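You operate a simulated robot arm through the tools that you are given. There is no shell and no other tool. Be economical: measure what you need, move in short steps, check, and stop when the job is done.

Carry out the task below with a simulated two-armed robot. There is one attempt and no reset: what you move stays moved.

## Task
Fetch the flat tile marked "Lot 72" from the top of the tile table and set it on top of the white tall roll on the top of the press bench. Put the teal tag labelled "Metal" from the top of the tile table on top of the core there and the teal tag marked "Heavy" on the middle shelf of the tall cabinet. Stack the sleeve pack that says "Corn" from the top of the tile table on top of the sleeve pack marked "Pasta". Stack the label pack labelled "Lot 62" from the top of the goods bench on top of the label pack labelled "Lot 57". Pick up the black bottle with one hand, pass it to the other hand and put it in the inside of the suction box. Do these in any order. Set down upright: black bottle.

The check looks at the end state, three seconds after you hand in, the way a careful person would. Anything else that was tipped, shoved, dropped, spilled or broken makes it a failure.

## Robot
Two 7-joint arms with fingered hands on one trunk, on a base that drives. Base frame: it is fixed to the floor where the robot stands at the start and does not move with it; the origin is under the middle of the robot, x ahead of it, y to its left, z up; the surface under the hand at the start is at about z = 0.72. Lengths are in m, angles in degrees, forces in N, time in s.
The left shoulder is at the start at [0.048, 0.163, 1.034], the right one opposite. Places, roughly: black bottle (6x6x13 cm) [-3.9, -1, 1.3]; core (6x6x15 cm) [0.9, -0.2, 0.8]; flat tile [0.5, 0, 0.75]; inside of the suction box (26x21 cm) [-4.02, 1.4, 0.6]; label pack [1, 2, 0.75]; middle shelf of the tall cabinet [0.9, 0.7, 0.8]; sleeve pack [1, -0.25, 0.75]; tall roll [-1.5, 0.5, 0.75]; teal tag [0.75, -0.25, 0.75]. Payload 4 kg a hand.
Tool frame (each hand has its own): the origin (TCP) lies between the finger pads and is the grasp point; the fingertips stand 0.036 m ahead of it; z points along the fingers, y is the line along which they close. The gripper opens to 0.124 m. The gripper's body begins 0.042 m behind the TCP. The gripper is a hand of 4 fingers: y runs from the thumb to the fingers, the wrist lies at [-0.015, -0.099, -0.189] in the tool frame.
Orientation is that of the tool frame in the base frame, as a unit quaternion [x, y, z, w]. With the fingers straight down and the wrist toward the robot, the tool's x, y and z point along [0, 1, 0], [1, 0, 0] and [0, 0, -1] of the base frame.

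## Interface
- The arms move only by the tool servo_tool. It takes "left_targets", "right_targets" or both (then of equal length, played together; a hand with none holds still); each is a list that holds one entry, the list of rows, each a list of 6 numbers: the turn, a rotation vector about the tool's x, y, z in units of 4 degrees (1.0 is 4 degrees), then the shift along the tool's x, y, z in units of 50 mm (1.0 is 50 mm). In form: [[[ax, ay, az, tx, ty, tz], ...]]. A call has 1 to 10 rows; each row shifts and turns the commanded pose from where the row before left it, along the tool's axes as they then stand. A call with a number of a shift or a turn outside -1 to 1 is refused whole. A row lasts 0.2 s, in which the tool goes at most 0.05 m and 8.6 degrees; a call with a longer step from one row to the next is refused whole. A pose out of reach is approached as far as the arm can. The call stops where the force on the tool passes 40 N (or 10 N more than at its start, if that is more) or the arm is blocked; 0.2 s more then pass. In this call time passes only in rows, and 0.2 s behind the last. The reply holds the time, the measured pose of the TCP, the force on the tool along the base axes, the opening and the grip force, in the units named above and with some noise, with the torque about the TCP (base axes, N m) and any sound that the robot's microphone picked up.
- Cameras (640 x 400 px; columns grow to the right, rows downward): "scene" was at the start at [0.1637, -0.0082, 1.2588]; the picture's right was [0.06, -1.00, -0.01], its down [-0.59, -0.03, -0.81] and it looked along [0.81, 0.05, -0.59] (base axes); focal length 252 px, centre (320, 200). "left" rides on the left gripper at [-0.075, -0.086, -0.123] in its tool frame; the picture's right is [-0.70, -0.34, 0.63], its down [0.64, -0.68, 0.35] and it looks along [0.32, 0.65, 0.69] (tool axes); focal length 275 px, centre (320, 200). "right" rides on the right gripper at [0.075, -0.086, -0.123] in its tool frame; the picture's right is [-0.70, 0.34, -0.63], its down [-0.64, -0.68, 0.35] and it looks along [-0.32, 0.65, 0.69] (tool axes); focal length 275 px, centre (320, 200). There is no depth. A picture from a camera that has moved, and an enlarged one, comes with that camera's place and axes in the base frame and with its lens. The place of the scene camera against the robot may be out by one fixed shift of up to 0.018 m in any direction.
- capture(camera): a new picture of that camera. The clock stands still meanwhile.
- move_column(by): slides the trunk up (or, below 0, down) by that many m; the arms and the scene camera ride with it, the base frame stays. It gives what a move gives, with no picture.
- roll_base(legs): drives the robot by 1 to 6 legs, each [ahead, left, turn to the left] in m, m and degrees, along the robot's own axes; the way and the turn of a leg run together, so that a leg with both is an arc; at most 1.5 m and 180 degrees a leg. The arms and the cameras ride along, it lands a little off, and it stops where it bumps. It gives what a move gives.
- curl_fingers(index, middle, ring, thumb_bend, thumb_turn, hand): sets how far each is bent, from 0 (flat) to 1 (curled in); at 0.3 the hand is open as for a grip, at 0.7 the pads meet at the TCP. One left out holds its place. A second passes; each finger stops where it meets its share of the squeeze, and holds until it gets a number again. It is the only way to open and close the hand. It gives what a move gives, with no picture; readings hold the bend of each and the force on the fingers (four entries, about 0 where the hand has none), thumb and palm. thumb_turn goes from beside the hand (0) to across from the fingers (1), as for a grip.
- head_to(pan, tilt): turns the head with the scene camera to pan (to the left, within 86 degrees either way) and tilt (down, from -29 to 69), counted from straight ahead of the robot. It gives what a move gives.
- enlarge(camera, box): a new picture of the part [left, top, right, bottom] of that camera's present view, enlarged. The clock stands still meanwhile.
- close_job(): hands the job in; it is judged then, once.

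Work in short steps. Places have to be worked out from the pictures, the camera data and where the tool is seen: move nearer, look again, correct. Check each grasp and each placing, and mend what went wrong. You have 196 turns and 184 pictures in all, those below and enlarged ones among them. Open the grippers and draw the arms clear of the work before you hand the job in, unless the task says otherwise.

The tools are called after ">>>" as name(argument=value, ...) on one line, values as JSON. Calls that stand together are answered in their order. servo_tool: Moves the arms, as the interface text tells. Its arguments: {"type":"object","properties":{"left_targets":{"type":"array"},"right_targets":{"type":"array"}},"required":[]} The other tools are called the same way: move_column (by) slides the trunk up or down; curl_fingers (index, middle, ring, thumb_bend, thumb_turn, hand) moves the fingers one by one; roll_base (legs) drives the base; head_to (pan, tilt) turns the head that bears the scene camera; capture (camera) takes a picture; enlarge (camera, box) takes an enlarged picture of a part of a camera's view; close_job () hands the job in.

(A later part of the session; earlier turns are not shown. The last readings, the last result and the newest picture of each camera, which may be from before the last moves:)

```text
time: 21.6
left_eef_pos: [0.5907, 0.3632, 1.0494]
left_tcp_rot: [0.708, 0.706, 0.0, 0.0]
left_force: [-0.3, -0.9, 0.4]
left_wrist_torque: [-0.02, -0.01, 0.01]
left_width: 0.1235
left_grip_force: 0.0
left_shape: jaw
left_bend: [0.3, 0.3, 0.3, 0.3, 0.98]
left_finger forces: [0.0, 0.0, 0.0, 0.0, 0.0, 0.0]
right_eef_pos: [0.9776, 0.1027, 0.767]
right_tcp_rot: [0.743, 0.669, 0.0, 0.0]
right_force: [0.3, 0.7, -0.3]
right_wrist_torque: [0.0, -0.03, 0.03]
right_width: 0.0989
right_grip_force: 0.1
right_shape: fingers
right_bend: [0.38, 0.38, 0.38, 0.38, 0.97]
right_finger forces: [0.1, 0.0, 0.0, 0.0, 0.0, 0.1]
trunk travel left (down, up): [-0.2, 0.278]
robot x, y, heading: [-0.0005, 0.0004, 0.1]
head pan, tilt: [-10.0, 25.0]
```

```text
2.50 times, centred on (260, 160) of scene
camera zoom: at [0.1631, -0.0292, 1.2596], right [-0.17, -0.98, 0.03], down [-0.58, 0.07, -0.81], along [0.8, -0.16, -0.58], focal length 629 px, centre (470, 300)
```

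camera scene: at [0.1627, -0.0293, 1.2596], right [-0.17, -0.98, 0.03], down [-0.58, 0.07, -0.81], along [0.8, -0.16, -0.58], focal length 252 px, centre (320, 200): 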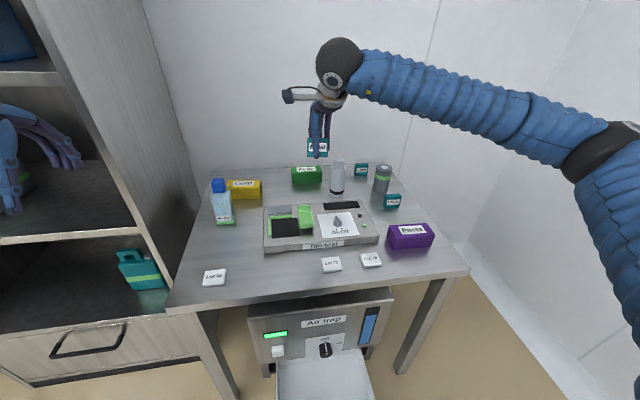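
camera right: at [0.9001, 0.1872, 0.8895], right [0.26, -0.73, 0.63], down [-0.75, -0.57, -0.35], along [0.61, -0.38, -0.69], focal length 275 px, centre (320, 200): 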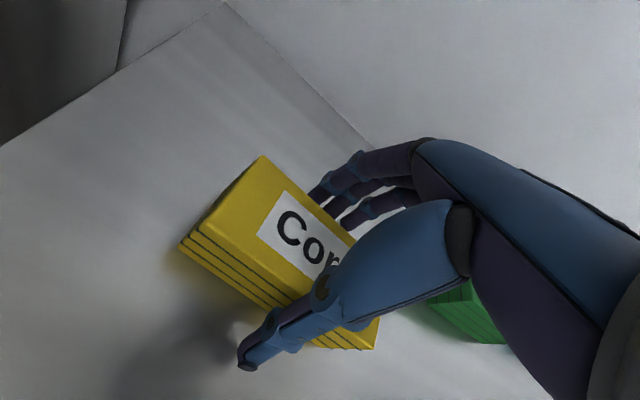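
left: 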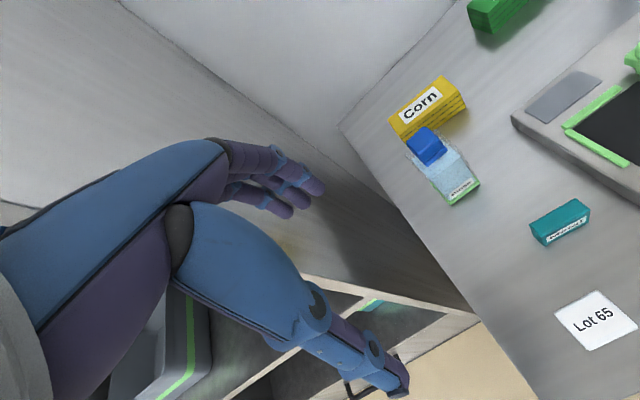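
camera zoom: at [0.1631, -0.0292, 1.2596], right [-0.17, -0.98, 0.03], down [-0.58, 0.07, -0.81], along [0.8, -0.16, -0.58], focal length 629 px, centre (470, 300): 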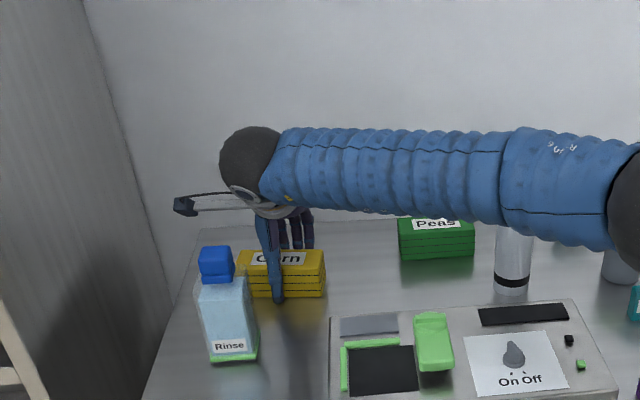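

Corn is between thumb and fingers; I close the hand.

>>> curl_fingers(hand="right", index=0.65, middle=0.65, ring=0.65, thumb_bend=0.65)

>>> servo_tool(right_targets=[[[0, 0, 0, 0, 0, -0.4], [0, 0, 0, 0, 0, -0.8], [0, 0, 0, 0, 0, -0.8], [0, 0, 0, 0, 0, -0.8]]])

>>> capture(camera="right")

>>> capture(camera="scene")

```text
time: 22.6
left_eef_pos: [0.5896, 0.3624, 1.0499]
left_tcp_rot: [0.707, 0.707, 0.0, 0.001]
left_force: [0.4, 0.2, 0.8]
left_wrist_torque: [0.0, -0.01, -0.02]
left_width: 0.1235
left_grip_force: 0.1
left_shape: jaw
left_bend: [0.3, 0.3, 0.3, 0.3, 0.98]
left_finger forces: [0.0, 0.1, 0.0, 0.1, 0.1, 0.0]
right_eef_pos: [0.9764, 0.103, 0.7704]
right_tcp_rot: [0.743, 0.669, 0.0, 0.001]
right_force: [1.5, 0.1, 15.9]
right_wrist_torque: [-0.07, -0.58, 0.25]
right_width: 0.0634
right_grip_force: 33.7
right_shape: fingers
right_bend: [0.52, 0.54, 0.54, 0.55, 0.95]
right_finger forces: [12.1, 10.5, 10.8, 0.0, 33.9, 0.0]
trunk travel left (down, up): [-0.2, 0.278]
robot x, y, heading: [-0.0001, 0.0, -0.1]
head pan, tilt: [-10.0, 25.0]
```

```text
time: 23.6
left_eef_pos: [0.5895, 0.3624, 1.0506]
left_tcp_rot: [0.707, 0.707, 0.0, -0.001]
left_force: [-0.1, 0.0, 0.2]
left_wrist_torque: [0.02, 0.0, 0.02]
left_width: 0.1234
left_grip_force: 0.0
left_shape: jaw
left_bend: [0.3, 0.3, 0.3, 0.3, 0.98]
left_finger forces: [0.0, 0.1, 0.0, 0.0, 0.0, 0.1]
right_eef_pos: [0.9771, 0.1048, 0.909]
right_tcp_rot: [0.743, 0.669, 0.0, 0.0]
right_force: [0.7, -0.3, -2.5]
right_wrist_torque: [-0.02, 0.04, 0.05]
right_width: 0.0624
right_grip_force: 31.4
right_shape: fingers
right_bend: [0.52, 0.54, 0.55, 0.56, 0.95]
right_finger forces: [12.8, 9.2, 9.2, 0.0, 31.0, 0.0]
trunk travel left (down, up): [-0.2, 0.278]
robot x, y, heading: [0.0025, 0.0009, -0.0]
head pan, tilt: [-10.0, 25.0]
```

```text
153 pictures are left
camera right: at [0.8991, 0.1879, 1.0311], right [0.26, -0.73, 0.63], down [-0.74, -0.57, -0.35], along [0.61, -0.38, -0.69], focal length 275 px, centre (320, 200)
```

right: 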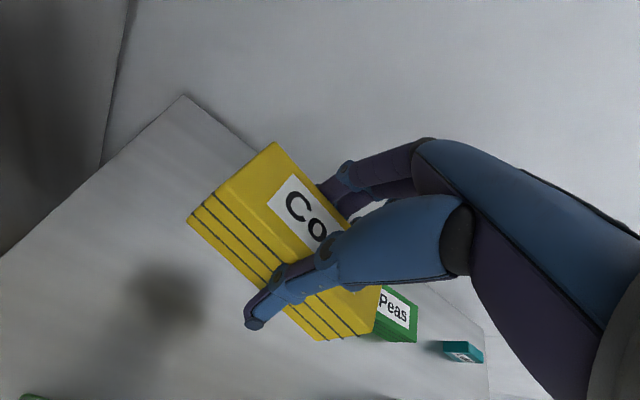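

```text
152 pictures are left
camera scene: at [0.1619, -0.0293, 1.26], right [-0.17, -0.98, 0.03], down [-0.58, 0.07, -0.81], along [0.8, -0.16, -0.58], focal length 252 px, centre (320, 200)
```

scene: 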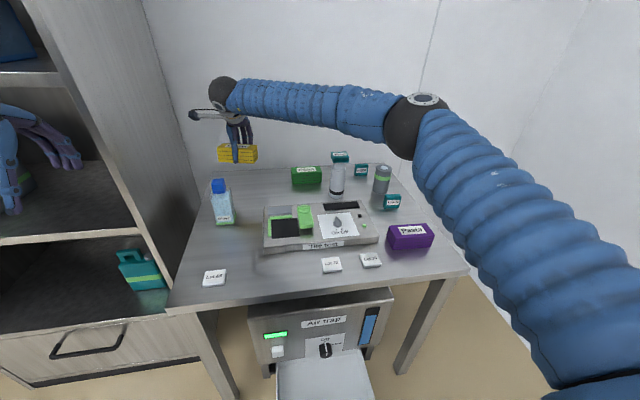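

Corn is held whole (31 N). I raise it and carry it toward Pasta for a look.

>>> servo_tool(right_targets=[[[0, 0, 0, 0, 0, -1], [0, 0, 0, -0.84, -0.48, -0.2], [0, 0, 0, -0.84, -0.48, -0.2], [0, 0, 0, -0.84, -0.48, -0.2], [0, 0, 0, -0.84, -0.48, -0.2], [0, 0, 0, -0.84, -0.48, -0.2], [0, 0, 0, -0.84, -0.48, -0.2], [0, 0, 0, -0.84, -0.48, -0.2], [0, 0, 0, -0.84, -0.48, -0.2], [0, 0, 0, -0.84, -0.48, -0.2]]])

>>> capture(camera="right")

>>> enlarge(camera="scene", box=[240, 120, 460, 280])

```text
time: 25.8
left_eef_pos: [0.5895, 0.3629, 1.0506]
left_tcp_rot: [0.706, 0.708, 0.001, -0.001]
left_force: [0.7, -0.2, -0.2]
left_wrist_torque: [-0.04, 0.02, 0.0]
left_width: 0.1243
left_grip_force: 0.0
left_shape: jaw
left_bend: [0.3, 0.3, 0.3, 0.3, 0.98]
left_finger forces: [0.1, 0.0, 0.0, 0.0, 0.0, 0.0]
right_eef_pos: [0.7206, -0.2508, 1.0515]
right_tcp_rot: [0.743, 0.67, 0.0, 0.0]
right_force: [-0.7, 0.2, -1.7]
right_wrist_torque: [-0.02, 0.01, 0.02]
right_width: 0.0619
right_grip_force: 29.9
right_shape: fingers
right_bend: [0.52, 0.54, 0.55, 0.56, 0.94]
right_finger forces: [12.1, 9.1, 9.0, 0.1, 29.9, 0.0]
trunk travel left (down, up): [-0.2, 0.278]
robot x, y, heading: [0.0016, -0.0025, 0.3]
head pan, tilt: [-10.0, 25.0]
```

```text
151 pictures are left
camera right: at [0.6436, -0.1677, 1.1725], right [0.26, -0.73, 0.63], down [-0.74, -0.57, -0.35], along [0.61, -0.38, -0.69], focal length 275 px, centre (320, 200)
```

right: 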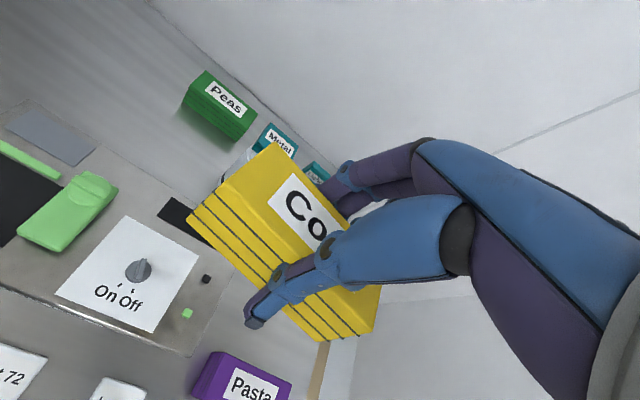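

```text
2.50 times, centred on (350, 200) of scene
camera zoom: at [0.1621, -0.0304, 1.2599], right [-0.17, -0.98, 0.03], down [-0.58, 0.07, -0.81], along [0.8, -0.16, -0.58], focal length 629 px, centre (245, 200)
```

zoom: 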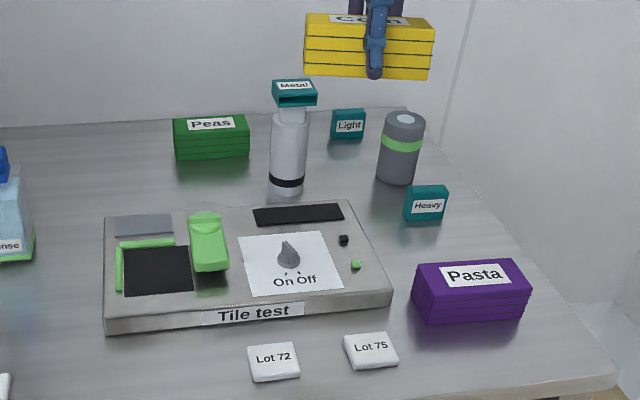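

Pasta: centre ≈ (0.655, −0.385), yaw −2°, top ≈ 0.768. I move Corn over it and lower to just above.

>>> servo_tool(right_targets=[[[0, 0, -1, 0, 0, 0], [0, 0, 0, -0.71, -0.31, 0], [0, 0, 0, -0.71, -0.31, 0], [0, 0, 0, -0.71, -0.31, 0], [0, 0, 0, -0.71, -0.31, 0], [0, 0, 0, 0, 0, 0.95], [0, 0, 0, 0, 0, 0.95], [0, 0, 0, 0, 0, 0.95], [0, 0, 0, 0, 0, 0.95]]])

>>> capture(camera="right")

>>> enlarge(camera="scene", box=[340, 150, 480, 290])

```text
time: 27.8
left_eef_pos: [0.59, 0.3634, 1.0498]
left_tcp_rot: [0.707, 0.707, 0.0, 0.0]
left_force: [-0.6, 0.4, -0.7]
left_wrist_torque: [-0.01, 0.02, 0.01]
left_width: 0.1234
left_grip_force: 0.1
left_shape: jaw
left_bend: [0.3, 0.3, 0.3, 0.3, 0.98]
left_finger forces: [0.1, 0.0, 0.0, 0.0, 0.0, 0.0]
right_eef_pos: [0.6559, -0.3899, 0.8598]
right_tcp_rot: [0.72, 0.694, 0.0, 0.0]
right_force: [0.0, -0.1, -1.8]
right_wrist_torque: [0.0, 0.03, -0.04]
right_width: 0.0616
right_grip_force: 30.0
right_shape: fingers
right_bend: [0.52, 0.54, 0.55, 0.56, 0.94]
right_finger forces: [11.9, 9.0, 8.9, 0.0, 29.5, 0.1]
trunk travel left (down, up): [-0.2, 0.278]
robot x, y, heading: [0.0006, -0.0046, -0.0]
head pan, tilt: [-10.0, 25.0]
```

```text
149 pictures are left
camera right: at [0.5726, -0.3124, 0.981], right [0.31, -0.71, 0.63], down [-0.7, -0.62, -0.35], along [0.64, -0.34, -0.69], focal length 275 px, centre (320, 200)
```

right: 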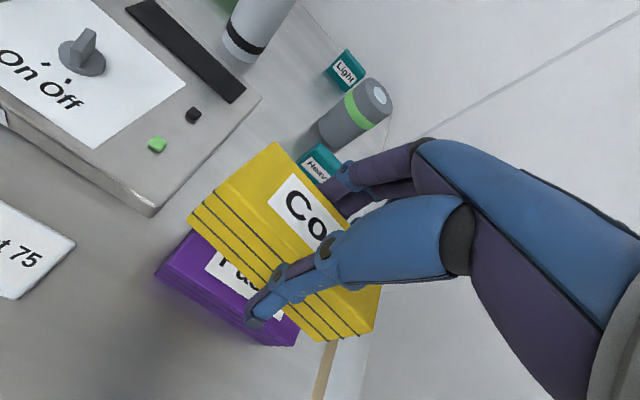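

```text
2.86 times, centred on (410, 220) of scene
camera zoom: at [0.163, -0.03, 1.2596], right [-0.17, -0.98, 0.03], down [-0.58, 0.07, -0.81], along [0.8, -0.16, -0.58], focal length 719 px, centre (63, 143)
```

zoom: 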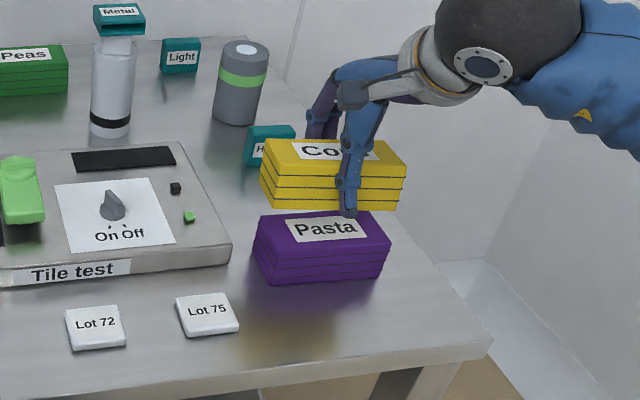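

Comparing both views, Corn's yaw is about −9° and it is ~1 cm off Pasta. I turn 6°, shift (−8, −10 mm), and lower 3 cm.

>>> servo_tool(right_targets=[[[0, 0, -0.75, 0, 0, 0], [0, 0, -0.75, 0, 0, 0], [0, 0, 0, -0.19, -0.17, 0], [0, 0, 0, 0, 0, 0.3], [0, 0, 0, 0, 0, 0.3]]])

>>> capture(camera="right")

>>> enlarge(camera="scene", box=[370, 180, 450, 260])

```text
time: 29.0
left_eef_pos: [0.5906, 0.3629, 1.05]
left_tcp_rot: [0.707, 0.707, -0.001, 0.0]
left_force: [-0.5, 0.1, 0.7]
left_wrist_torque: [-0.02, 0.02, -0.01]
left_width: 0.1239
left_grip_force: 0.1
left_shape: jaw
left_bend: [0.3, 0.3, 0.3, 0.3, 0.98]
left_finger forces: [0.0, 0.0, 0.1, 0.0, 0.0, 0.0]
right_eef_pos: [0.647, -0.4008, 0.829]
right_tcp_rot: [0.682, 0.731, 0.0, -0.001]
right_force: [0.2, 0.5, -1.7]
right_wrist_torque: [-0.03, -0.01, 0.0]
right_width: 0.0615
right_grip_force: 29.4
right_shape: fingers
right_bend: [0.52, 0.54, 0.55, 0.56, 0.94]
right_finger forces: [11.8, 9.0, 8.9, 0.0, 29.2, 0.0]
trunk travel left (down, up): [-0.2, 0.278]
robot x, y, heading: [-0.0028, -0.0008, -0.1]
head pan, tilt: [-10.0, 25.0]
```

```text
147 pictures are left
camera right: at [0.5561, -0.331, 0.9516], right [0.39, -0.67, 0.63], down [-0.64, -0.69, -0.35], along [0.67, -0.27, -0.69], focal length 275 px, centre (320, 200)
```

right: 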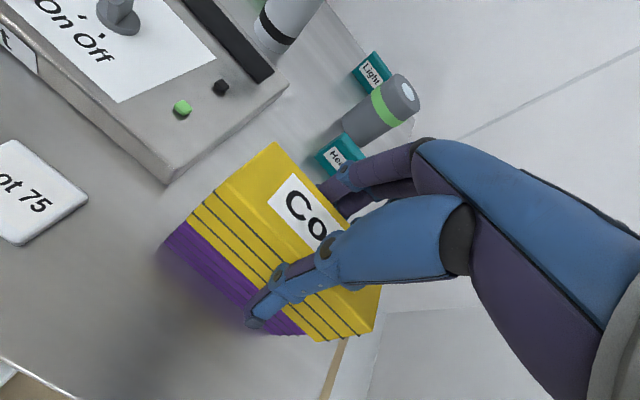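

```text
5.00 times, centred on (410, 220) of scene
camera zoom: at [0.1627, -0.0298, 1.2597], right [-0.17, -0.98, 0.03], down [-0.58, 0.07, -0.81], along [0.8, -0.16, -0.58], focal length 1258 px, centre (-130, 100)
```

zoom: 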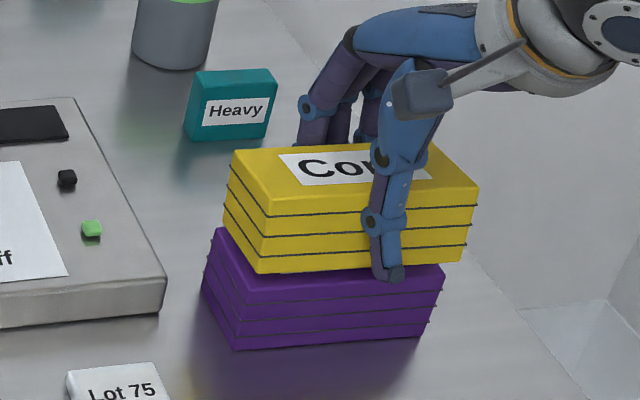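

Corn is ~7 mm too far right; gap ≈ 2 cm. I shift +7 mm in y and lower in small steps.

>>> servo_tool(right_targets=[[[0, 0, 0, 0.14, 0, 0], [0, 0, 0, 0, 0, 0.15], [0, 0, 0, 0, 0, 0.1], [0, 0, 0, 0, 0, 0.05]]])

>>> enlarge(camera="scene", box=[370, 180, 450, 260])

```text
time: 30.0
left_eef_pos: [0.5872, 0.3641, 1.051]
left_tcp_rot: [0.707, 0.707, 0.001, 0.001]
left_force: [0.4, 0.8, -0.5]
left_wrist_torque: [-0.05, -0.01, 0.0]
left_width: 0.1237
left_grip_force: 0.1
left_shape: jaw
left_bend: [0.3, 0.3, 0.3, 0.3, 0.98]
left_finger forces: [0.0, 0.1, 0.0, 0.0, 0.1, 0.0]
right_eef_pos: [0.6471, -0.3929, 0.8205]
right_tcp_rot: [0.682, 0.731, 0.002, 0.003]
right_force: [-5.1, -3.6, 31.2]
right_wrist_torque: [-0.03, -0.79, 0.04]
right_width: 0.0622
right_grip_force: 34.5
right_shape: fingers
right_bend: [0.52, 0.54, 0.55, 0.56, 0.94]
right_finger forces: [12.0, 9.7, 9.1, 0.1, 38.9, 0.0]
trunk travel left (down, up): [-0.2, 0.278]
robot x, y, heading: [-0.0014, -0.001, -0.0]
head pan, tilt: [-10.0, 25.0]
```

```text
5.00 times, centred on (410, 220) of scene
camera zoom: at [0.16, -0.0287, 1.2608], right [-0.17, -0.98, 0.03], down [-0.57, 0.07, -0.82], along [0.8, -0.16, -0.58], focal length 1258 px, centre (-130, 100)
```

zoom: 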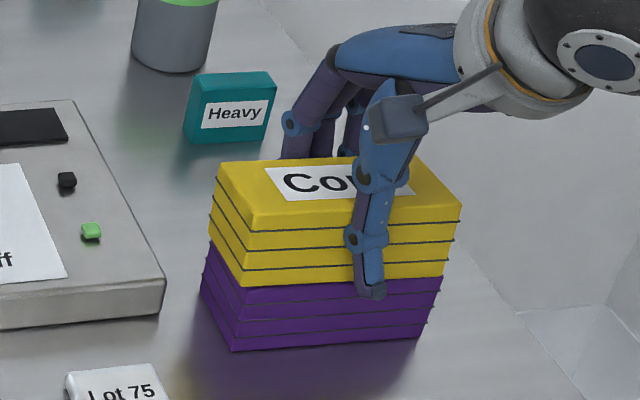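

Contact (31 N). Alignment looks good; I ease the pressure by 5 mm and open.

>>> servo_tool(right_targets=[[[0, 0, 0, 0, 0, -0.1]]])

>>> curl_fingers(hand="right", index=0.48, middle=0.48, ring=0.48, thumb_bend=0.48)

>>> enlarge(camera="scene", box=[370, 180, 450, 260])

```text
time: 30.4
left_eef_pos: [0.5899, 0.3633, 1.0507]
left_tcp_rot: [0.707, 0.707, 0.001, -0.001]
left_force: [0.1, 0.1, -0.4]
left_wrist_torque: [0.0, 0.01, 0.0]
left_width: 0.1239
left_grip_force: 0.0
left_shape: jaw
left_bend: [0.3, 0.3, 0.3, 0.3, 0.98]
left_finger forces: [0.0, 0.0, 0.1, 0.0, 0.0, 0.0]
right_eef_pos: [0.6457, -0.3925, 0.8213]
right_tcp_rot: [0.682, 0.731, 0.001, 0.001]
right_force: [1.0, -3.4, 20.8]
right_wrist_torque: [-0.1, -0.74, 0.01]
right_width: 0.0621
right_grip_force: 33.1
right_shape: fingers
right_bend: [0.52, 0.54, 0.55, 0.56, 0.94]
right_finger forces: [12.5, 10.2, 9.7, 0.1, 33.8, 0.1]
trunk travel left (down, up): [-0.2, 0.278]
robot x, y, heading: [0.0023, -0.0002, -0.3]
head pan, tilt: [-10.0, 25.0]
```

```text
time: 31.4
left_eef_pos: [0.5908, 0.3627, 1.0486]
left_tcp_rot: [0.707, 0.707, 0.0, 0.0]
left_force: [-0.3, -0.2, 0.5]
left_wrist_torque: [-0.04, -0.01, -0.04]
left_width: 0.1237
left_grip_force: 0.2
left_shape: jaw
left_bend: [0.3, 0.3, 0.3, 0.3, 0.98]
left_finger forces: [0.1, 0.1, 0.0, 0.0, 0.1, 0.0]
right_eef_pos: [0.647, -0.393, 0.82]
right_tcp_rot: [0.682, 0.731, 0.0, 0.001]
right_force: [-0.2, 0.3, -0.3]
right_wrist_torque: [-0.03, -0.01, -0.03]
right_width: 0.0688
right_grip_force: 0.0
right_shape: fingers
right_bend: [0.48, 0.48, 0.48, 0.48, 0.97]
right_finger forces: [0.0, 0.0, 0.0, 0.0, 0.3, 0.0]
trunk travel left (down, up): [-0.2, 0.278]
robot x, y, heading: [-0.0035, -0.0034, -0.1]
head pan, tilt: [-10.0, 25.0]
```

```text
5.00 times, centred on (410, 220) of scene
camera zoom: at [0.1627, -0.0296, 1.2597], right [-0.17, -0.98, 0.03], down [-0.58, 0.07, -0.81], along [0.8, -0.16, -0.58], focal length 1258 px, centre (-130, 100)
```

zoom: 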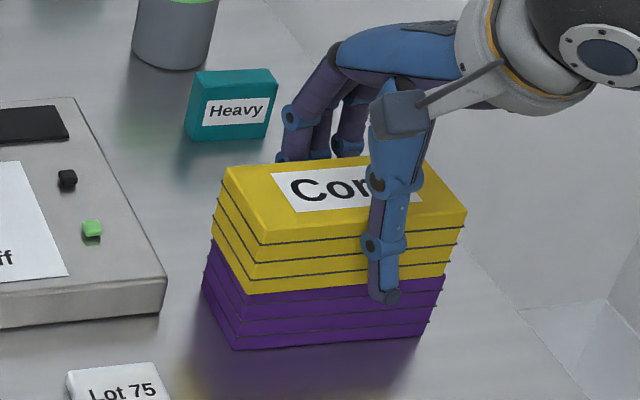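

Corn rests on Pasta. I open further and rise.

>>> curl_fingers(hand="right", index=0.38, middle=0.38, ring=0.38, thumb_bend=0.38)

>>> servo_tool(right_targets=[[[0, 0, 0, 0, 0, -0.4], [0, 0, 0, 0, 0, -0.8], [0, 0, 0, 0, 0, -0.9], [0, 0, 0, 0, 0, -0.9]]])

>>> capture(camera="right")

>>> enlarge(camera="scene", box=[370, 180, 450, 260])

```text
time: 32.4
left_eef_pos: [0.5908, 0.363, 1.0494]
left_tcp_rot: [0.707, 0.707, 0.0, 0.0]
left_force: [0.0, 0.3, -0.4]
left_wrist_torque: [0.0, 0.04, 0.0]
left_width: 0.1236
left_grip_force: 0.1
left_shape: jaw
left_bend: [0.3, 0.3, 0.3, 0.3, 0.98]
left_finger forces: [0.1, 0.0, 0.0, 0.0, 0.0, 0.1]
right_eef_pos: [0.6469, -0.3933, 0.8204]
right_tcp_rot: [0.682, 0.731, 0.0, 0.0]
right_force: [0.7, 0.1, -0.4]
right_wrist_torque: [-0.01, 0.03, 0.0]
right_width: 0.0991
right_grip_force: 0.1
right_shape: fingers
right_bend: [0.38, 0.38, 0.38, 0.38, 0.97]
right_finger forces: [0.0, 0.0, 0.0, 0.1, 0.0, 0.0]
trunk travel left (down, up): [-0.2, 0.278]
robot x, y, heading: [0.0011, -0.0026, 0.3]
head pan, tilt: [-10.0, 25.0]
```

```text
time: 33.4
left_eef_pos: [0.5905, 0.363, 1.0499]
left_tcp_rot: [0.707, 0.707, 0.0, 0.0]
left_force: [0.1, 0.4, -0.6]
left_wrist_torque: [-0.01, 0.01, -0.03]
left_width: 0.1236
left_grip_force: 0.1
left_shape: jaw
left_bend: [0.3, 0.3, 0.3, 0.3, 0.98]
left_finger forces: [0.1, 0.1, 0.0, 0.0, 0.0, 0.1]
right_eef_pos: [0.647, -0.3919, 0.971]
right_tcp_rot: [0.682, 0.731, 0.0, 0.0]
right_force: [0.5, -0.3, -1.0]
right_wrist_torque: [0.0, 0.03, -0.02]
right_width: 0.0992
right_grip_force: 0.1
right_shape: fingers
right_bend: [0.38, 0.38, 0.38, 0.38, 0.97]
right_finger forces: [0.0, 0.0, 0.1, 0.0, 0.1, 0.0]
trunk travel left (down, up): [-0.2, 0.278]
robot x, y, heading: [-0.0009, -0.0034, -0.1]
head pan, tilt: [-10.0, 25.0]
```

```text
143 pictures are left
camera right: at [0.558, -0.3227, 1.0928], right [0.39, -0.67, 0.63], down [-0.64, -0.69, -0.34], along [0.67, -0.27, -0.69], focal length 275 px, centre (320, 200)
```

right: 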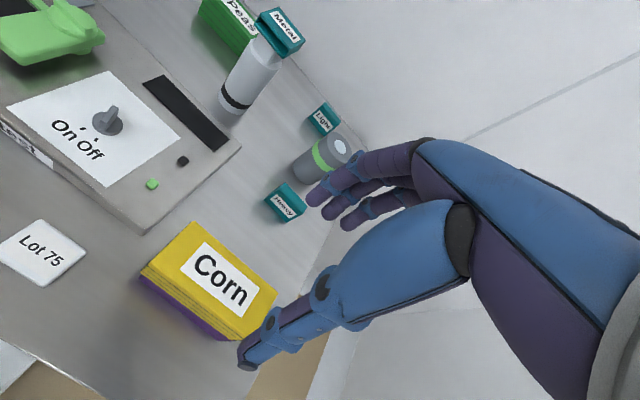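

```text
5.00 times, centred on (410, 220) of scene
camera zoom: at [0.1626, -0.0292, 1.2598], right [-0.17, -0.98, 0.03], down [-0.58, 0.07, -0.81], along [0.8, -0.16, -0.58], focal length 1258 px, centre (-130, 100)
```

zoom: 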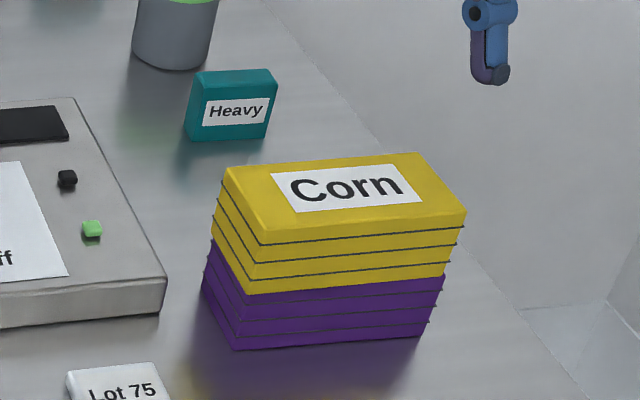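

Corn stacked well. Now Heavy tag: enlarge it for a fix.

>>> enlarge(camera="right", box=[240, 160, 340, 240])

>>> enlarge(camera="right", box=[0, 200, 120, 300])

```text
5.00 times, centred on (290, 200) of right
camera zoom: at [0.558, -0.3227, 1.0928], right [0.39, -0.67, 0.63], down [-0.64, -0.69, -0.34], along [0.67, -0.27, -0.69], focal length 1376 px, centre (470, 200)
```

zoom: 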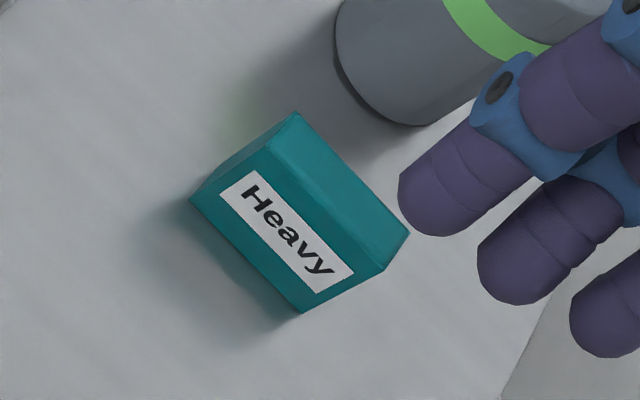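

```text
4.00 times, centred on (60, 250) of right
camera zoom: at [0.558, -0.3227, 1.0928], right [0.39, -0.67, 0.63], down [-0.64, -0.69, -0.34], along [0.67, -0.27, -0.69], focal length 1101 px, centre (1360, 0)
```

zoom: 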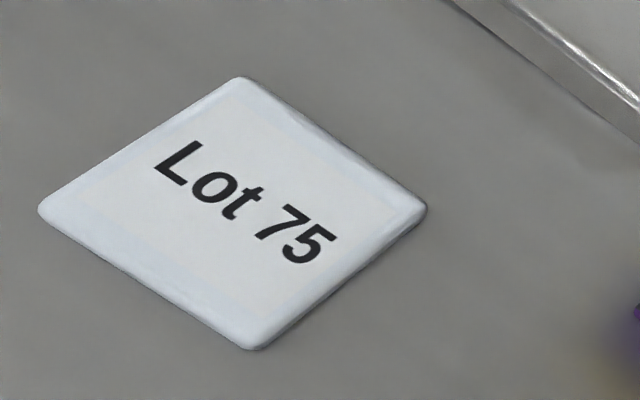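

Heavy: centre ≈ (0.836, −0.411). The grey can is close behind, so I use a narrower opening and approach slightly short.

>>> curl_fingers(hand="right", index=0.47, middle=0.47, ring=0.47, thumb_bend=0.45)

>>> servo_tool(right_targets=[[[0, 0, 1, 0, 0, 0], [0, 0, 0, -0.095, 0.92, 0.3], [0, 0, 0, -0.095, 0.92, 0.3], [0, 0, 0, -0.095, 0.92, 0.3], [0, 0, 0, -0.095, 0.92, 0.3]]])

>>> capture(camera="right")

>>> enlarge(camera="scene", box=[330, 100, 470, 230])

```text
time: 34.4
left_eef_pos: [0.5909, 0.3624, 1.0493]
left_tcp_rot: [0.707, 0.707, 0.0, 0.0]
left_force: [-0.2, 0.1, 0.1]
left_wrist_torque: [-0.03, 0.0, 0.01]
left_width: 0.1235
left_grip_force: 0.1
left_shape: jaw
left_bend: [0.3, 0.3, 0.3, 0.3, 0.98]
left_finger forces: [0.0, 0.0, 0.0, 0.0, 0.0, 0.0]
right_eef_pos: [0.649, -0.393, 0.9698]
right_tcp_rot: [0.682, 0.732, 0.0, 0.0]
right_force: [-0.2, 1.0, -1.0]
right_wrist_torque: [-0.04, 0.01, 0.0]
right_width: 0.0748
right_grip_force: 0.1
right_shape: fingers
right_bend: [0.47, 0.47, 0.47, 0.45, 0.97]
right_finger forces: [0.0, 0.0, 0.0, 0.1, 0.1, 0.1]
trunk travel left (down, up): [-0.2, 0.278]
robot x, y, heading: [-0.0016, 0.0009, 0.0]
head pan, tilt: [-10.0, 25.0]
```

```text
time: 35.6
left_eef_pos: [0.5922, 0.3625, 1.0496]
left_tcp_rot: [0.708, 0.707, -0.001, 0.0]
left_force: [0.2, 0.6, -0.3]
left_wrist_torque: [-0.04, 0.01, -0.05]
left_width: 0.1236
left_grip_force: 0.1
left_shape: jaw
left_bend: [0.3, 0.3, 0.3, 0.3, 0.98]
left_finger forces: [0.0, 0.1, 0.1, 0.1, 0.0, 0.1]
right_eef_pos: [0.8306, -0.4117, 0.9084]
right_tcp_rot: [0.707, 0.707, 0.0, 0.0]
right_force: [0.1, 0.9, -0.8]
right_wrist_torque: [-0.01, 0.01, 0.01]
right_width: 0.0746
right_grip_force: 0.1
right_shape: fingers
right_bend: [0.47, 0.47, 0.47, 0.45, 0.97]
right_finger forces: [0.0, 0.0, 0.0, 0.0, 0.1, 0.1]
trunk travel left (down, up): [-0.2, 0.278]
robot x, y, heading: [0.0009, -0.0004, 0.2]
head pan, tilt: [-10.0, 25.0]
```

```text
139 pictures are left
camera right: at [0.7458, -0.337, 1.0299], right [0.34, -0.7, 0.63], down [-0.68, -0.64, -0.35], along [0.65, -0.32, -0.69], focal length 275 px, centre (320, 200)
```

right: 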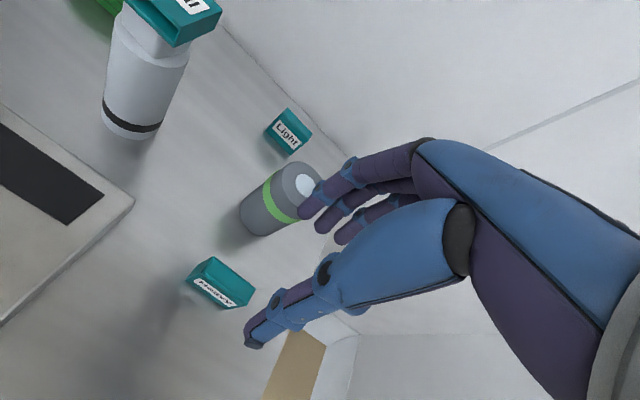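

```text
3.08 times, centred on (400, 165) of scene
camera zoom: at [0.1633, -0.0294, 1.2595], right [-0.17, -0.98, 0.03], down [-0.58, 0.07, -0.81], along [0.8, -0.16, -0.58], focal length 774 px, centre (74, 308)
```

zoom: 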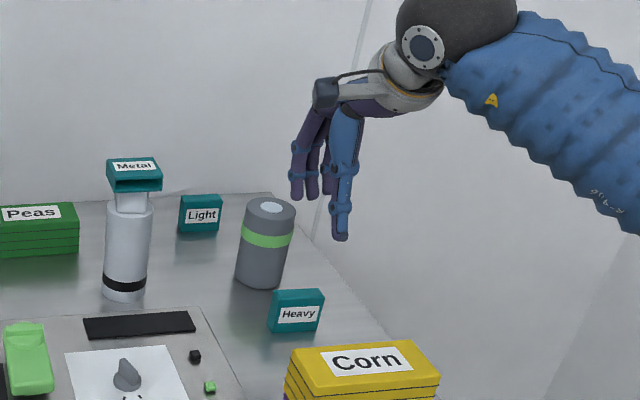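

Confirmed. I descend to 0.77.

>>> servo_tool(right_targets=[[[0, 0, 0, 0, 0, 0.9], [0, 0, 0, 0, 0.04, 0.9], [0, 0, 0, 0, 0, 0.7], [0, 0, 0, 0, 0, 0.27]]])

>>> capture(camera="right")

```text
time: 36.6
left_eef_pos: [0.5895, 0.3635, 1.05]
left_tcp_rot: [0.708, 0.707, 0.0, 0.0]
left_force: [-0.9, -0.5, 0.7]
left_wrist_torque: [-0.03, -0.03, 0.03]
left_width: 0.1238
left_grip_force: 0.1
left_shape: jaw
left_bend: [0.3, 0.3, 0.3, 0.3, 0.98]
left_finger forces: [0.0, 0.1, 0.1, 0.0, 0.1, 0.0]
right_eef_pos: [0.8323, -0.4124, 0.7698]
right_tcp_rot: [0.707, 0.707, 0.0, -0.001]
right_force: [0.3, -0.3, 0.8]
right_wrist_torque: [0.03, 0.0, 0.0]
right_width: 0.0748
right_grip_force: 0.0
right_shape: fingers
right_bend: [0.47, 0.47, 0.47, 0.45, 0.97]
right_finger forces: [0.0, 0.0, 0.0, 0.0, 0.1, 0.0]
trunk travel left (down, up): [-0.2, 0.278]
robot x, y, heading: [0.0008, 0.003, -0.1]
head pan, tilt: [-10.0, 25.0]
```

```text
137 pictures are left
camera right: at [0.7473, -0.338, 0.8923], right [0.34, -0.7, 0.63], down [-0.68, -0.64, -0.35], along [0.65, -0.32, -0.69], focal length 275 px, centre (320, 200)
```

right: 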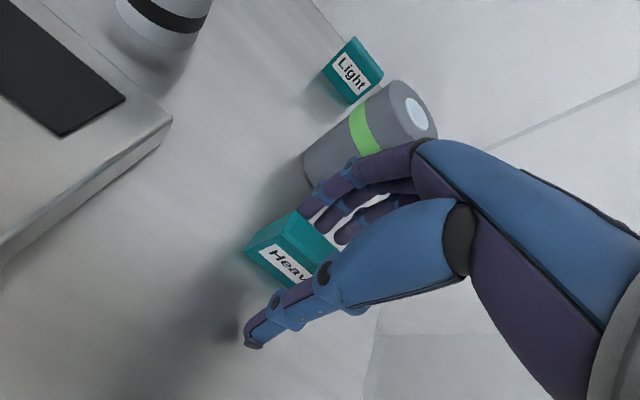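

The tag is between thumb and fingers, no contact with the can. I close and lift.

>>> curl_fingers(hand="right", index=0.7, middle=0.7, ring=0.7, thumb_bend=0.7)

>>> servo_tool(right_targets=[[[0, 0, 0, 0, -0.1, -0.5], [0, 0, 0, 0, -0.1, -0.9], [0, 0, 0, 0, 0, -1], [0, 0, 0, 0, 0, -1]]])

>>> capture(camera="right")

>>> capture(camera="scene")

```text
time: 37.6
left_eef_pos: [0.5904, 0.3632, 1.0495]
left_tcp_rot: [0.707, 0.707, 0.0, 0.0]
left_force: [-0.2, 0.7, 0.0]
left_wrist_torque: [0.01, 0.0, 0.0]
left_width: 0.1238
left_grip_force: 0.0
left_shape: jaw
left_bend: [0.3, 0.3, 0.3, 0.3, 0.98]
left_finger forces: [0.0, 0.0, 0.0, 0.0, 0.1, 0.0]
right_eef_pos: [0.8326, -0.4134, 0.7701]
right_tcp_rot: [0.707, 0.707, -0.001, 0.0]
right_force: [-0.3, -0.3, 0.3]
right_wrist_torque: [-0.02, 0.04, 0.01]
right_width: 0.0183
right_grip_force: 11.4
right_shape: fingers
right_bend: [0.66, 0.67, 0.69, 0.66, 0.96]
right_finger forces: [6.9, 2.9, 1.7, 0.1, 11.7, 0.0]
trunk travel left (down, up): [-0.2, 0.278]
robot x, y, heading: [-0.0046, 0.0015, -0.2]
head pan, tilt: [-10.0, 25.0]
```

```text
time: 38.6
left_eef_pos: [0.5903, 0.363, 1.049]
left_tcp_rot: [0.707, 0.708, 0.0, 0.0]
left_force: [0.7, -1.0, 1.1]
left_wrist_torque: [0.0, -0.01, -0.01]
left_width: 0.1237
left_grip_force: 0.1
left_shape: jaw
left_bend: [0.3, 0.3, 0.3, 0.3, 0.98]
left_finger forces: [0.0, 0.0, 0.1, 0.1, 0.0, 0.0]
right_eef_pos: [0.8224, -0.4126, 0.9417]
right_tcp_rot: [0.707, 0.707, 0.001, 0.0]
right_force: [0.1, 0.0, 0.2]
right_wrist_torque: [-0.03, 0.0, 0.02]
right_width: 0.0183
right_grip_force: 11.8
right_shape: fingers
right_bend: [0.65, 0.68, 0.69, 0.66, 0.96]
right_finger forces: [7.0, 2.8, 1.4, 0.0, 11.1, 0.0]
trunk travel left (down, up): [-0.2, 0.278]
robot x, y, heading: [0.0013, 0.0004, -0.0]
head pan, tilt: [-10.0, 25.0]
```

```text
136 pictures are left
camera right: at [0.7362, -0.3367, 1.0638], right [0.34, -0.7, 0.63], down [-0.68, -0.64, -0.34], along [0.65, -0.32, -0.69], focal length 275 px, centre (320, 200)
```

right: 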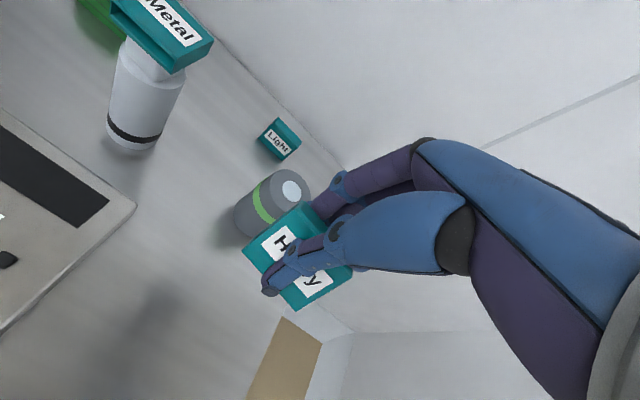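

```text
135 pictures are left
camera scene: at [0.1622, -0.029, 1.2599], right [-0.17, -0.98, 0.03], down [-0.58, 0.07, -0.81], along [0.8, -0.16, -0.58], focal length 252 px, centre (320, 200)
```

scene: 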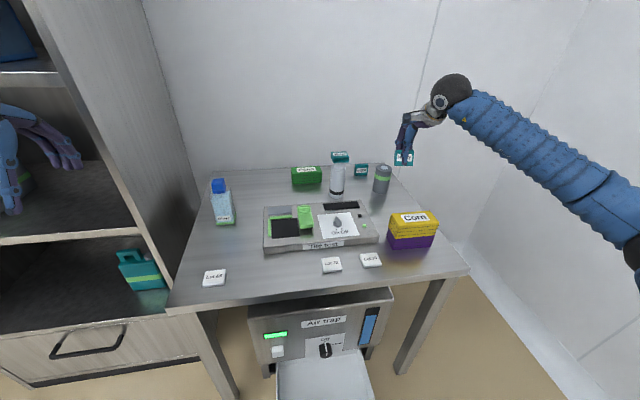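

Heavy held in the right hand. Now I bring the left hand over Lot 72.

>>> servo_tool(left_targets=[[[0, 0, 0, -0.99, 0, 0], [0, 0, 0, -0.99, 0, 0], [0, 0, 0, -0.99, 0, 0], [0, 0, 0, -0.99, 0, 0], [0, 0, 0, -0.99, 0, 0], [0, 0, 0, -0.99, 0, 0], [0, 0, 0, -0.99, 0, 0], [0, 0, 0, -0.99, 0, 0], [0, 0, 0, -0.99, 0, 0], [0, 0, 0, -0.9, 0.1, 0.3]]])

>>> capture(camera="left")

```text
time: 40.8
left_eef_pos: [0.596, -0.1278, 1.0343]
left_tcp_rot: [0.706, 0.708, -0.001, -0.001]
left_force: [0.5, 0.0, -0.4]
left_wrist_torque: [0.0, 0.04, 0.01]
left_width: 0.1239
left_grip_force: 0.1
left_shape: jaw
left_bend: [0.3, 0.3, 0.3, 0.3, 0.98]
left_finger forces: [0.0, 0.0, 0.0, 0.0, 0.0, 0.1]
right_eef_pos: [0.8231, -0.4128, 0.9392]
right_tcp_rot: [0.706, 0.708, 0.0, 0.0]
right_force: [0.5, -0.1, -1.7]
right_wrist_torque: [0.03, 0.01, -0.02]
right_width: 0.0184
right_grip_force: 11.3
right_shape: fingers
right_bend: [0.65, 0.68, 0.69, 0.66, 0.96]
right_finger forces: [7.1, 2.7, 1.3, 0.0, 11.2, 0.0]
trunk travel left (down, up): [-0.2, 0.278]
robot x, y, heading: [0.0002, 0.003, 0.3]
head pan, tilt: [-10.0, 25.0]
```

```text
134 pictures are left
camera left: at [0.5107, -0.2015, 1.1583], right [-0.34, -0.7, -0.63], down [-0.68, 0.64, -0.34], along [0.65, 0.32, -0.69], focal length 275 px, centre (320, 200)
```

left: 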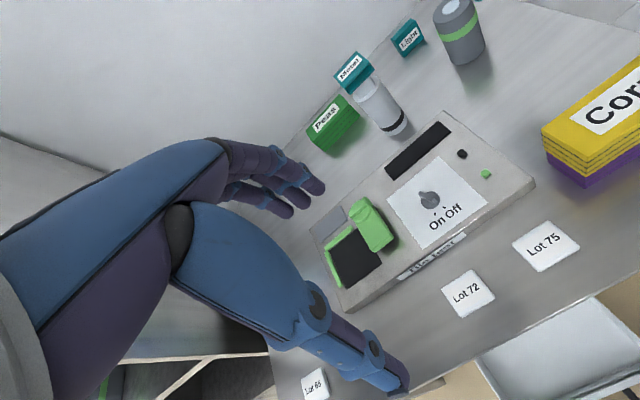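

Lot 72 is well visible; I enlarge it.

>>> enlarge(camera="left", box=[420, 250, 520, 330])

```text
5.00 times, centred on (470, 290) of left
camera zoom: at [0.5107, -0.2015, 1.1583], right [-0.34, -0.7, -0.63], down [-0.68, 0.64, -0.34], along [0.65, 0.32, -0.69], focal length 1376 px, centre (-430, -250)
```

zoom: 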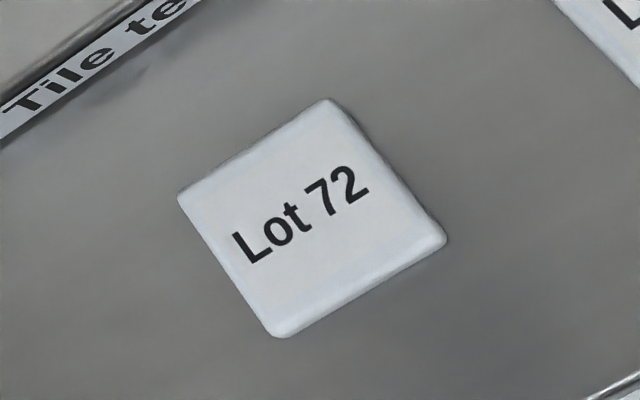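

Lot 72: centre ≈ (0.600, −0.140), ~4.4 cm × 5 cm, yaw ≈ 0. I narrow the fingers and descend to 0.80.

>>> curl_fingers(hand="left", index=0.48, middle=0.48, ring=0.48, thumb_bend=0.48)

>>> servo_tool(left_targets=[[[0, 0, 0, -0.24, 0.08, 0.9], [0, 0, 0, 0, 0, 0.95], [0, 0, 0, 0, 0, 0.95], [0, 0, 0, 0, 0, 0.95], [0, 0, 0, 0, 0, 0.9]]])

>>> capture(camera="left")

```text
time: 41.8
left_eef_pos: [0.5958, -0.1261, 1.0359]
left_tcp_rot: [0.707, 0.707, 0.0, 0.0]
left_force: [0.4, 0.0, 0.7]
left_wrist_torque: [0.01, -0.01, 0.01]
left_width: 0.0686
left_grip_force: 0.0
left_shape: fingers
left_bend: [0.48, 0.48, 0.48, 0.48, 0.98]
left_finger forces: [0.1, 0.1, 0.0, 0.0, 0.0, 0.0]
right_eef_pos: [0.8223, -0.411, 0.9409]
right_tcp_rot: [0.707, 0.707, 0.001, 0.0]
right_force: [-0.1, 0.5, -0.8]
right_wrist_torque: [0.0, 0.01, 0.02]
right_width: 0.0184
right_grip_force: 11.3
right_shape: fingers
right_bend: [0.65, 0.68, 0.69, 0.66, 0.96]
right_finger forces: [7.1, 2.8, 1.4, 0.1, 11.2, 0.1]
trunk travel left (down, up): [-0.2, 0.278]
robot x, y, heading: [-0.0, -0.0019, -0.1]
head pan, tilt: [-10.0, 25.0]
```

```text
time: 43.0
left_eef_pos: [0.6001, -0.1383, 0.8007]
left_tcp_rot: [0.706, 0.708, 0.0, 0.0]
left_force: [-0.4, -1.2, 0.1]
left_wrist_torque: [0.02, 0.0, -0.01]
left_width: 0.0685
left_grip_force: 0.0
left_shape: fingers
left_bend: [0.48, 0.48, 0.48, 0.48, 0.98]
left_finger forces: [0.1, 0.0, 0.1, 0.1, 0.1, 0.0]
right_eef_pos: [0.8231, -0.4114, 0.9399]
right_tcp_rot: [0.707, 0.707, 0.0, -0.001]
right_force: [-0.5, -0.9, -0.5]
right_wrist_torque: [-0.03, 0.0, 0.01]
right_width: 0.0183
right_grip_force: 11.0
right_shape: fingers
right_bend: [0.65, 0.68, 0.69, 0.66, 0.96]
right_finger forces: [7.1, 2.8, 1.4, 0.0, 11.1, 0.0]
trunk travel left (down, up): [-0.2, 0.278]
robot x, y, heading: [-0.0015, 0.0019, 0.0]
head pan, tilt: [-10.0, 25.0]
```

```text
132 pictures are left
camera left: at [0.5142, -0.2138, 0.9233], right [-0.34, -0.7, -0.63], down [-0.68, 0.65, -0.35], along [0.65, 0.32, -0.69], focal length 275 px, centre (320, 200)
```

left: 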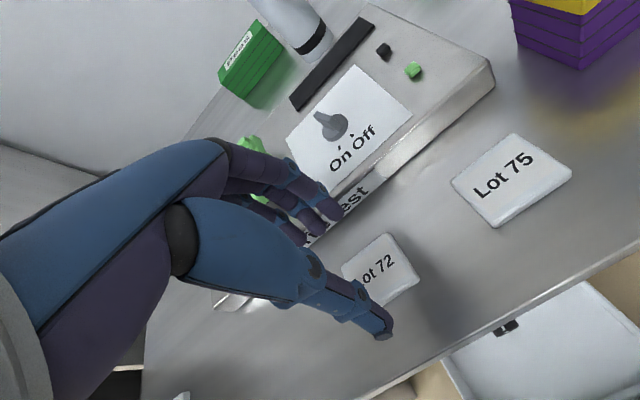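

Aligned. I descend gently until fingertips feel the table.

>>> servo_tool(left_targets=[[[0, 0, 0, 0, 0, 0.3], [0, 0, 0, 0, 0, 0.2], [0, 0, 0, 0, 0, 0.1], [0, 0, 0, 0, 0, 0.06]]])

>>> capture(camera="left")

```text
time: 44.0
left_eef_pos: [0.5995, -0.1376, 0.7681]
left_tcp_rot: [0.707, 0.707, 0.0, 0.0]
left_force: [-1.2, -0.3, 0.3]
left_wrist_torque: [-0.02, 0.01, 0.0]
left_width: 0.0686
left_grip_force: 0.1
left_shape: fingers
left_bend: [0.48, 0.48, 0.48, 0.48, 0.98]
left_finger forces: [0.0, 0.6, 0.0, 0.0, 0.0, 0.1]
right_eef_pos: [0.8229, -0.4114, 0.9414]
right_tcp_rot: [0.707, 0.708, 0.0, -0.001]
right_force: [0.1, -0.6, -0.3]
right_wrist_torque: [0.02, -0.01, 0.03]
right_width: 0.0181
right_grip_force: 10.8
right_shape: fingers
right_bend: [0.65, 0.68, 0.69, 0.66, 0.96]
right_finger forces: [7.1, 2.7, 1.3, 0.0, 11.2, 0.1]
trunk travel left (down, up): [-0.2, 0.278]
robot x, y, heading: [-0.0008, -0.0019, -0.1]
head pan, tilt: [-10.0, 25.0]
```

```text
131 pictures are left
camera left: at [0.5138, -0.2132, 0.8907], right [-0.34, -0.7, -0.63], down [-0.68, 0.64, -0.35], along [0.65, 0.32, -0.69], focal length 275 px, centre (320, 200)
```

left: 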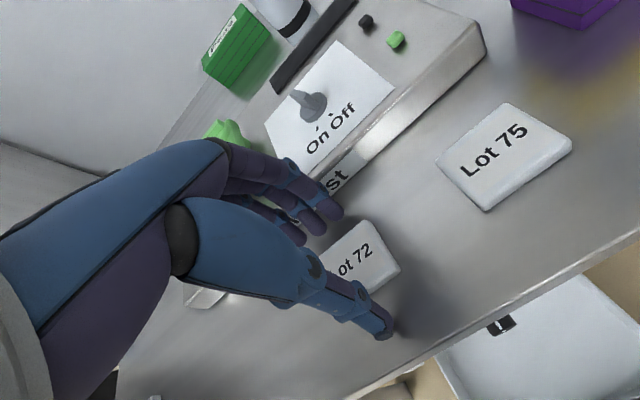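

Middle finger shows a faint touch. A few mm lower with force watch.

>>> servo_tool(left_targets=[[[0, 0, 0, 0, 0, 0.04], [0, 0, 0, 0, 0, 0.04]]])

```text
time: 44.6
left_eef_pos: [0.5991, -0.1393, 0.7637]
left_tcp_rot: [0.708, 0.706, 0.0, 0.0]
left_force: [-2.3, -0.3, 0.9]
left_wrist_torque: [-0.01, 0.01, 0.01]
left_width: 0.0686
left_grip_force: 0.9
left_shape: fingers
left_bend: [0.48, 0.49, 0.48, 0.48, 0.98]
left_finger forces: [0.0, 2.1, 0.1, 0.0, 0.1, 0.0]
right_eef_pos: [0.8219, -0.4127, 0.9409]
right_tcp_rot: [0.707, 0.707, 0.0, -0.001]
right_force: [-0.1, -0.1, -0.6]
right_wrist_torque: [-0.01, 0.01, -0.02]
right_width: 0.0183
right_grip_force: 11.6
right_shape: fingers
right_bend: [0.65, 0.68, 0.69, 0.66, 0.96]
right_finger forces: [7.0, 2.8, 1.4, 0.1, 11.2, 0.0]
trunk travel left (down, up): [-0.2, 0.278]
robot x, y, heading: [0.0036, -0.0028, 0.1]
head pan, tilt: [-10.0, 25.0]
```

The middle finger's back touches the device front (−x force). I curl the fingers slightly to clear it.

>>> curl_fingers(hand="left", index=0.52, middle=0.53, ring=0.52, thumb_bend=0.5)

>>> servo_tool(left_targets=[[[0, 0, 0, 0, -0.04, 0.04], [0, 0, 0, 0, 0, 0.04]]])

>>> enlarge(camera="left", box=[220, 120, 460, 360])

```text
time: 45.6
left_eef_pos: [0.5987, -0.1386, 0.7642]
left_tcp_rot: [0.707, 0.708, 0.0, 0.001]
left_force: [0.4, 0.4, 0.7]
left_wrist_torque: [0.0, 0.0, 0.01]
left_width: 0.059
left_grip_force: 0.0
left_shape: fingers
left_bend: [0.52, 0.53, 0.52, 0.5, 0.98]
left_finger forces: [0.1, 0.0, 0.0, 0.0, 0.1, 0.0]
right_eef_pos: [0.8221, -0.4127, 0.9413]
right_tcp_rot: [0.707, 0.707, 0.0, 0.0]
right_force: [0.0, 0.2, -0.1]
right_wrist_torque: [0.01, 0.02, -0.03]
right_width: 0.0188
right_grip_force: 11.2
right_shape: fingers
right_bend: [0.65, 0.68, 0.69, 0.66, 0.96]
right_finger forces: [7.1, 2.7, 1.5, 0.0, 11.2, 0.0]
trunk travel left (down, up): [-0.2, 0.278]
robot x, y, heading: [-0.0017, -0.0022, -0.0]
head pan, tilt: [-10.0, 25.0]
```

```text
time: 46.2
left_eef_pos: [0.598, -0.1386, 0.762]
left_tcp_rot: [0.707, 0.708, -0.001, 0.001]
left_force: [1.3, 0.7, 10.4]
left_wrist_torque: [-0.03, -0.37, 0.04]
left_width: 0.059
left_grip_force: 4.7
left_shape: fingers
left_bend: [0.52, 0.53, 0.52, 0.5, 0.98]
left_finger forces: [7.2, 2.5, 0.0, 0.1, 0.0, 0.0]
right_eef_pos: [0.822, -0.4121, 0.9431]
right_tcp_rot: [0.707, 0.707, -0.001, 0.0]
right_force: [0.5, -0.4, -1.1]
right_wrist_torque: [-0.02, 0.01, -0.02]
right_width: 0.0185
right_grip_force: 11.1
right_shape: fingers
right_bend: [0.65, 0.68, 0.69, 0.66, 0.96]
right_finger forces: [7.1, 2.8, 1.3, 0.1, 11.2, 0.0]
trunk travel left (down, up): [-0.2, 0.278]
robot x, y, heading: [0.0031, 0.0004, 0.3]
head pan, tilt: [-10.0, 25.0]
```

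```text
1.67 times, centred on (340, 240) of left
camera zoom: at [0.5117, -0.2133, 0.8844], right [-0.34, -0.7, -0.63], down [-0.68, 0.64, -0.35], along [0.65, 0.32, -0.69], focal length 459 px, centre (287, 133)
```

zoom: 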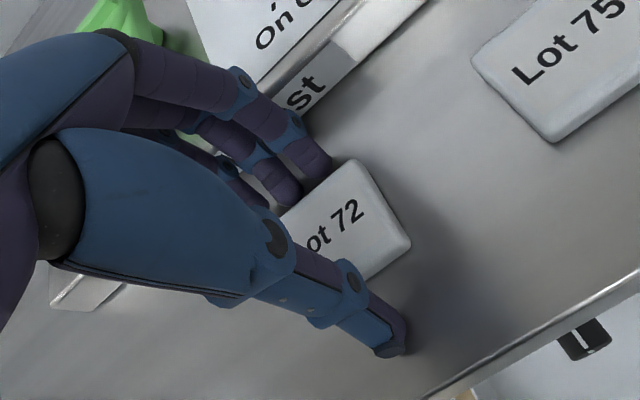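

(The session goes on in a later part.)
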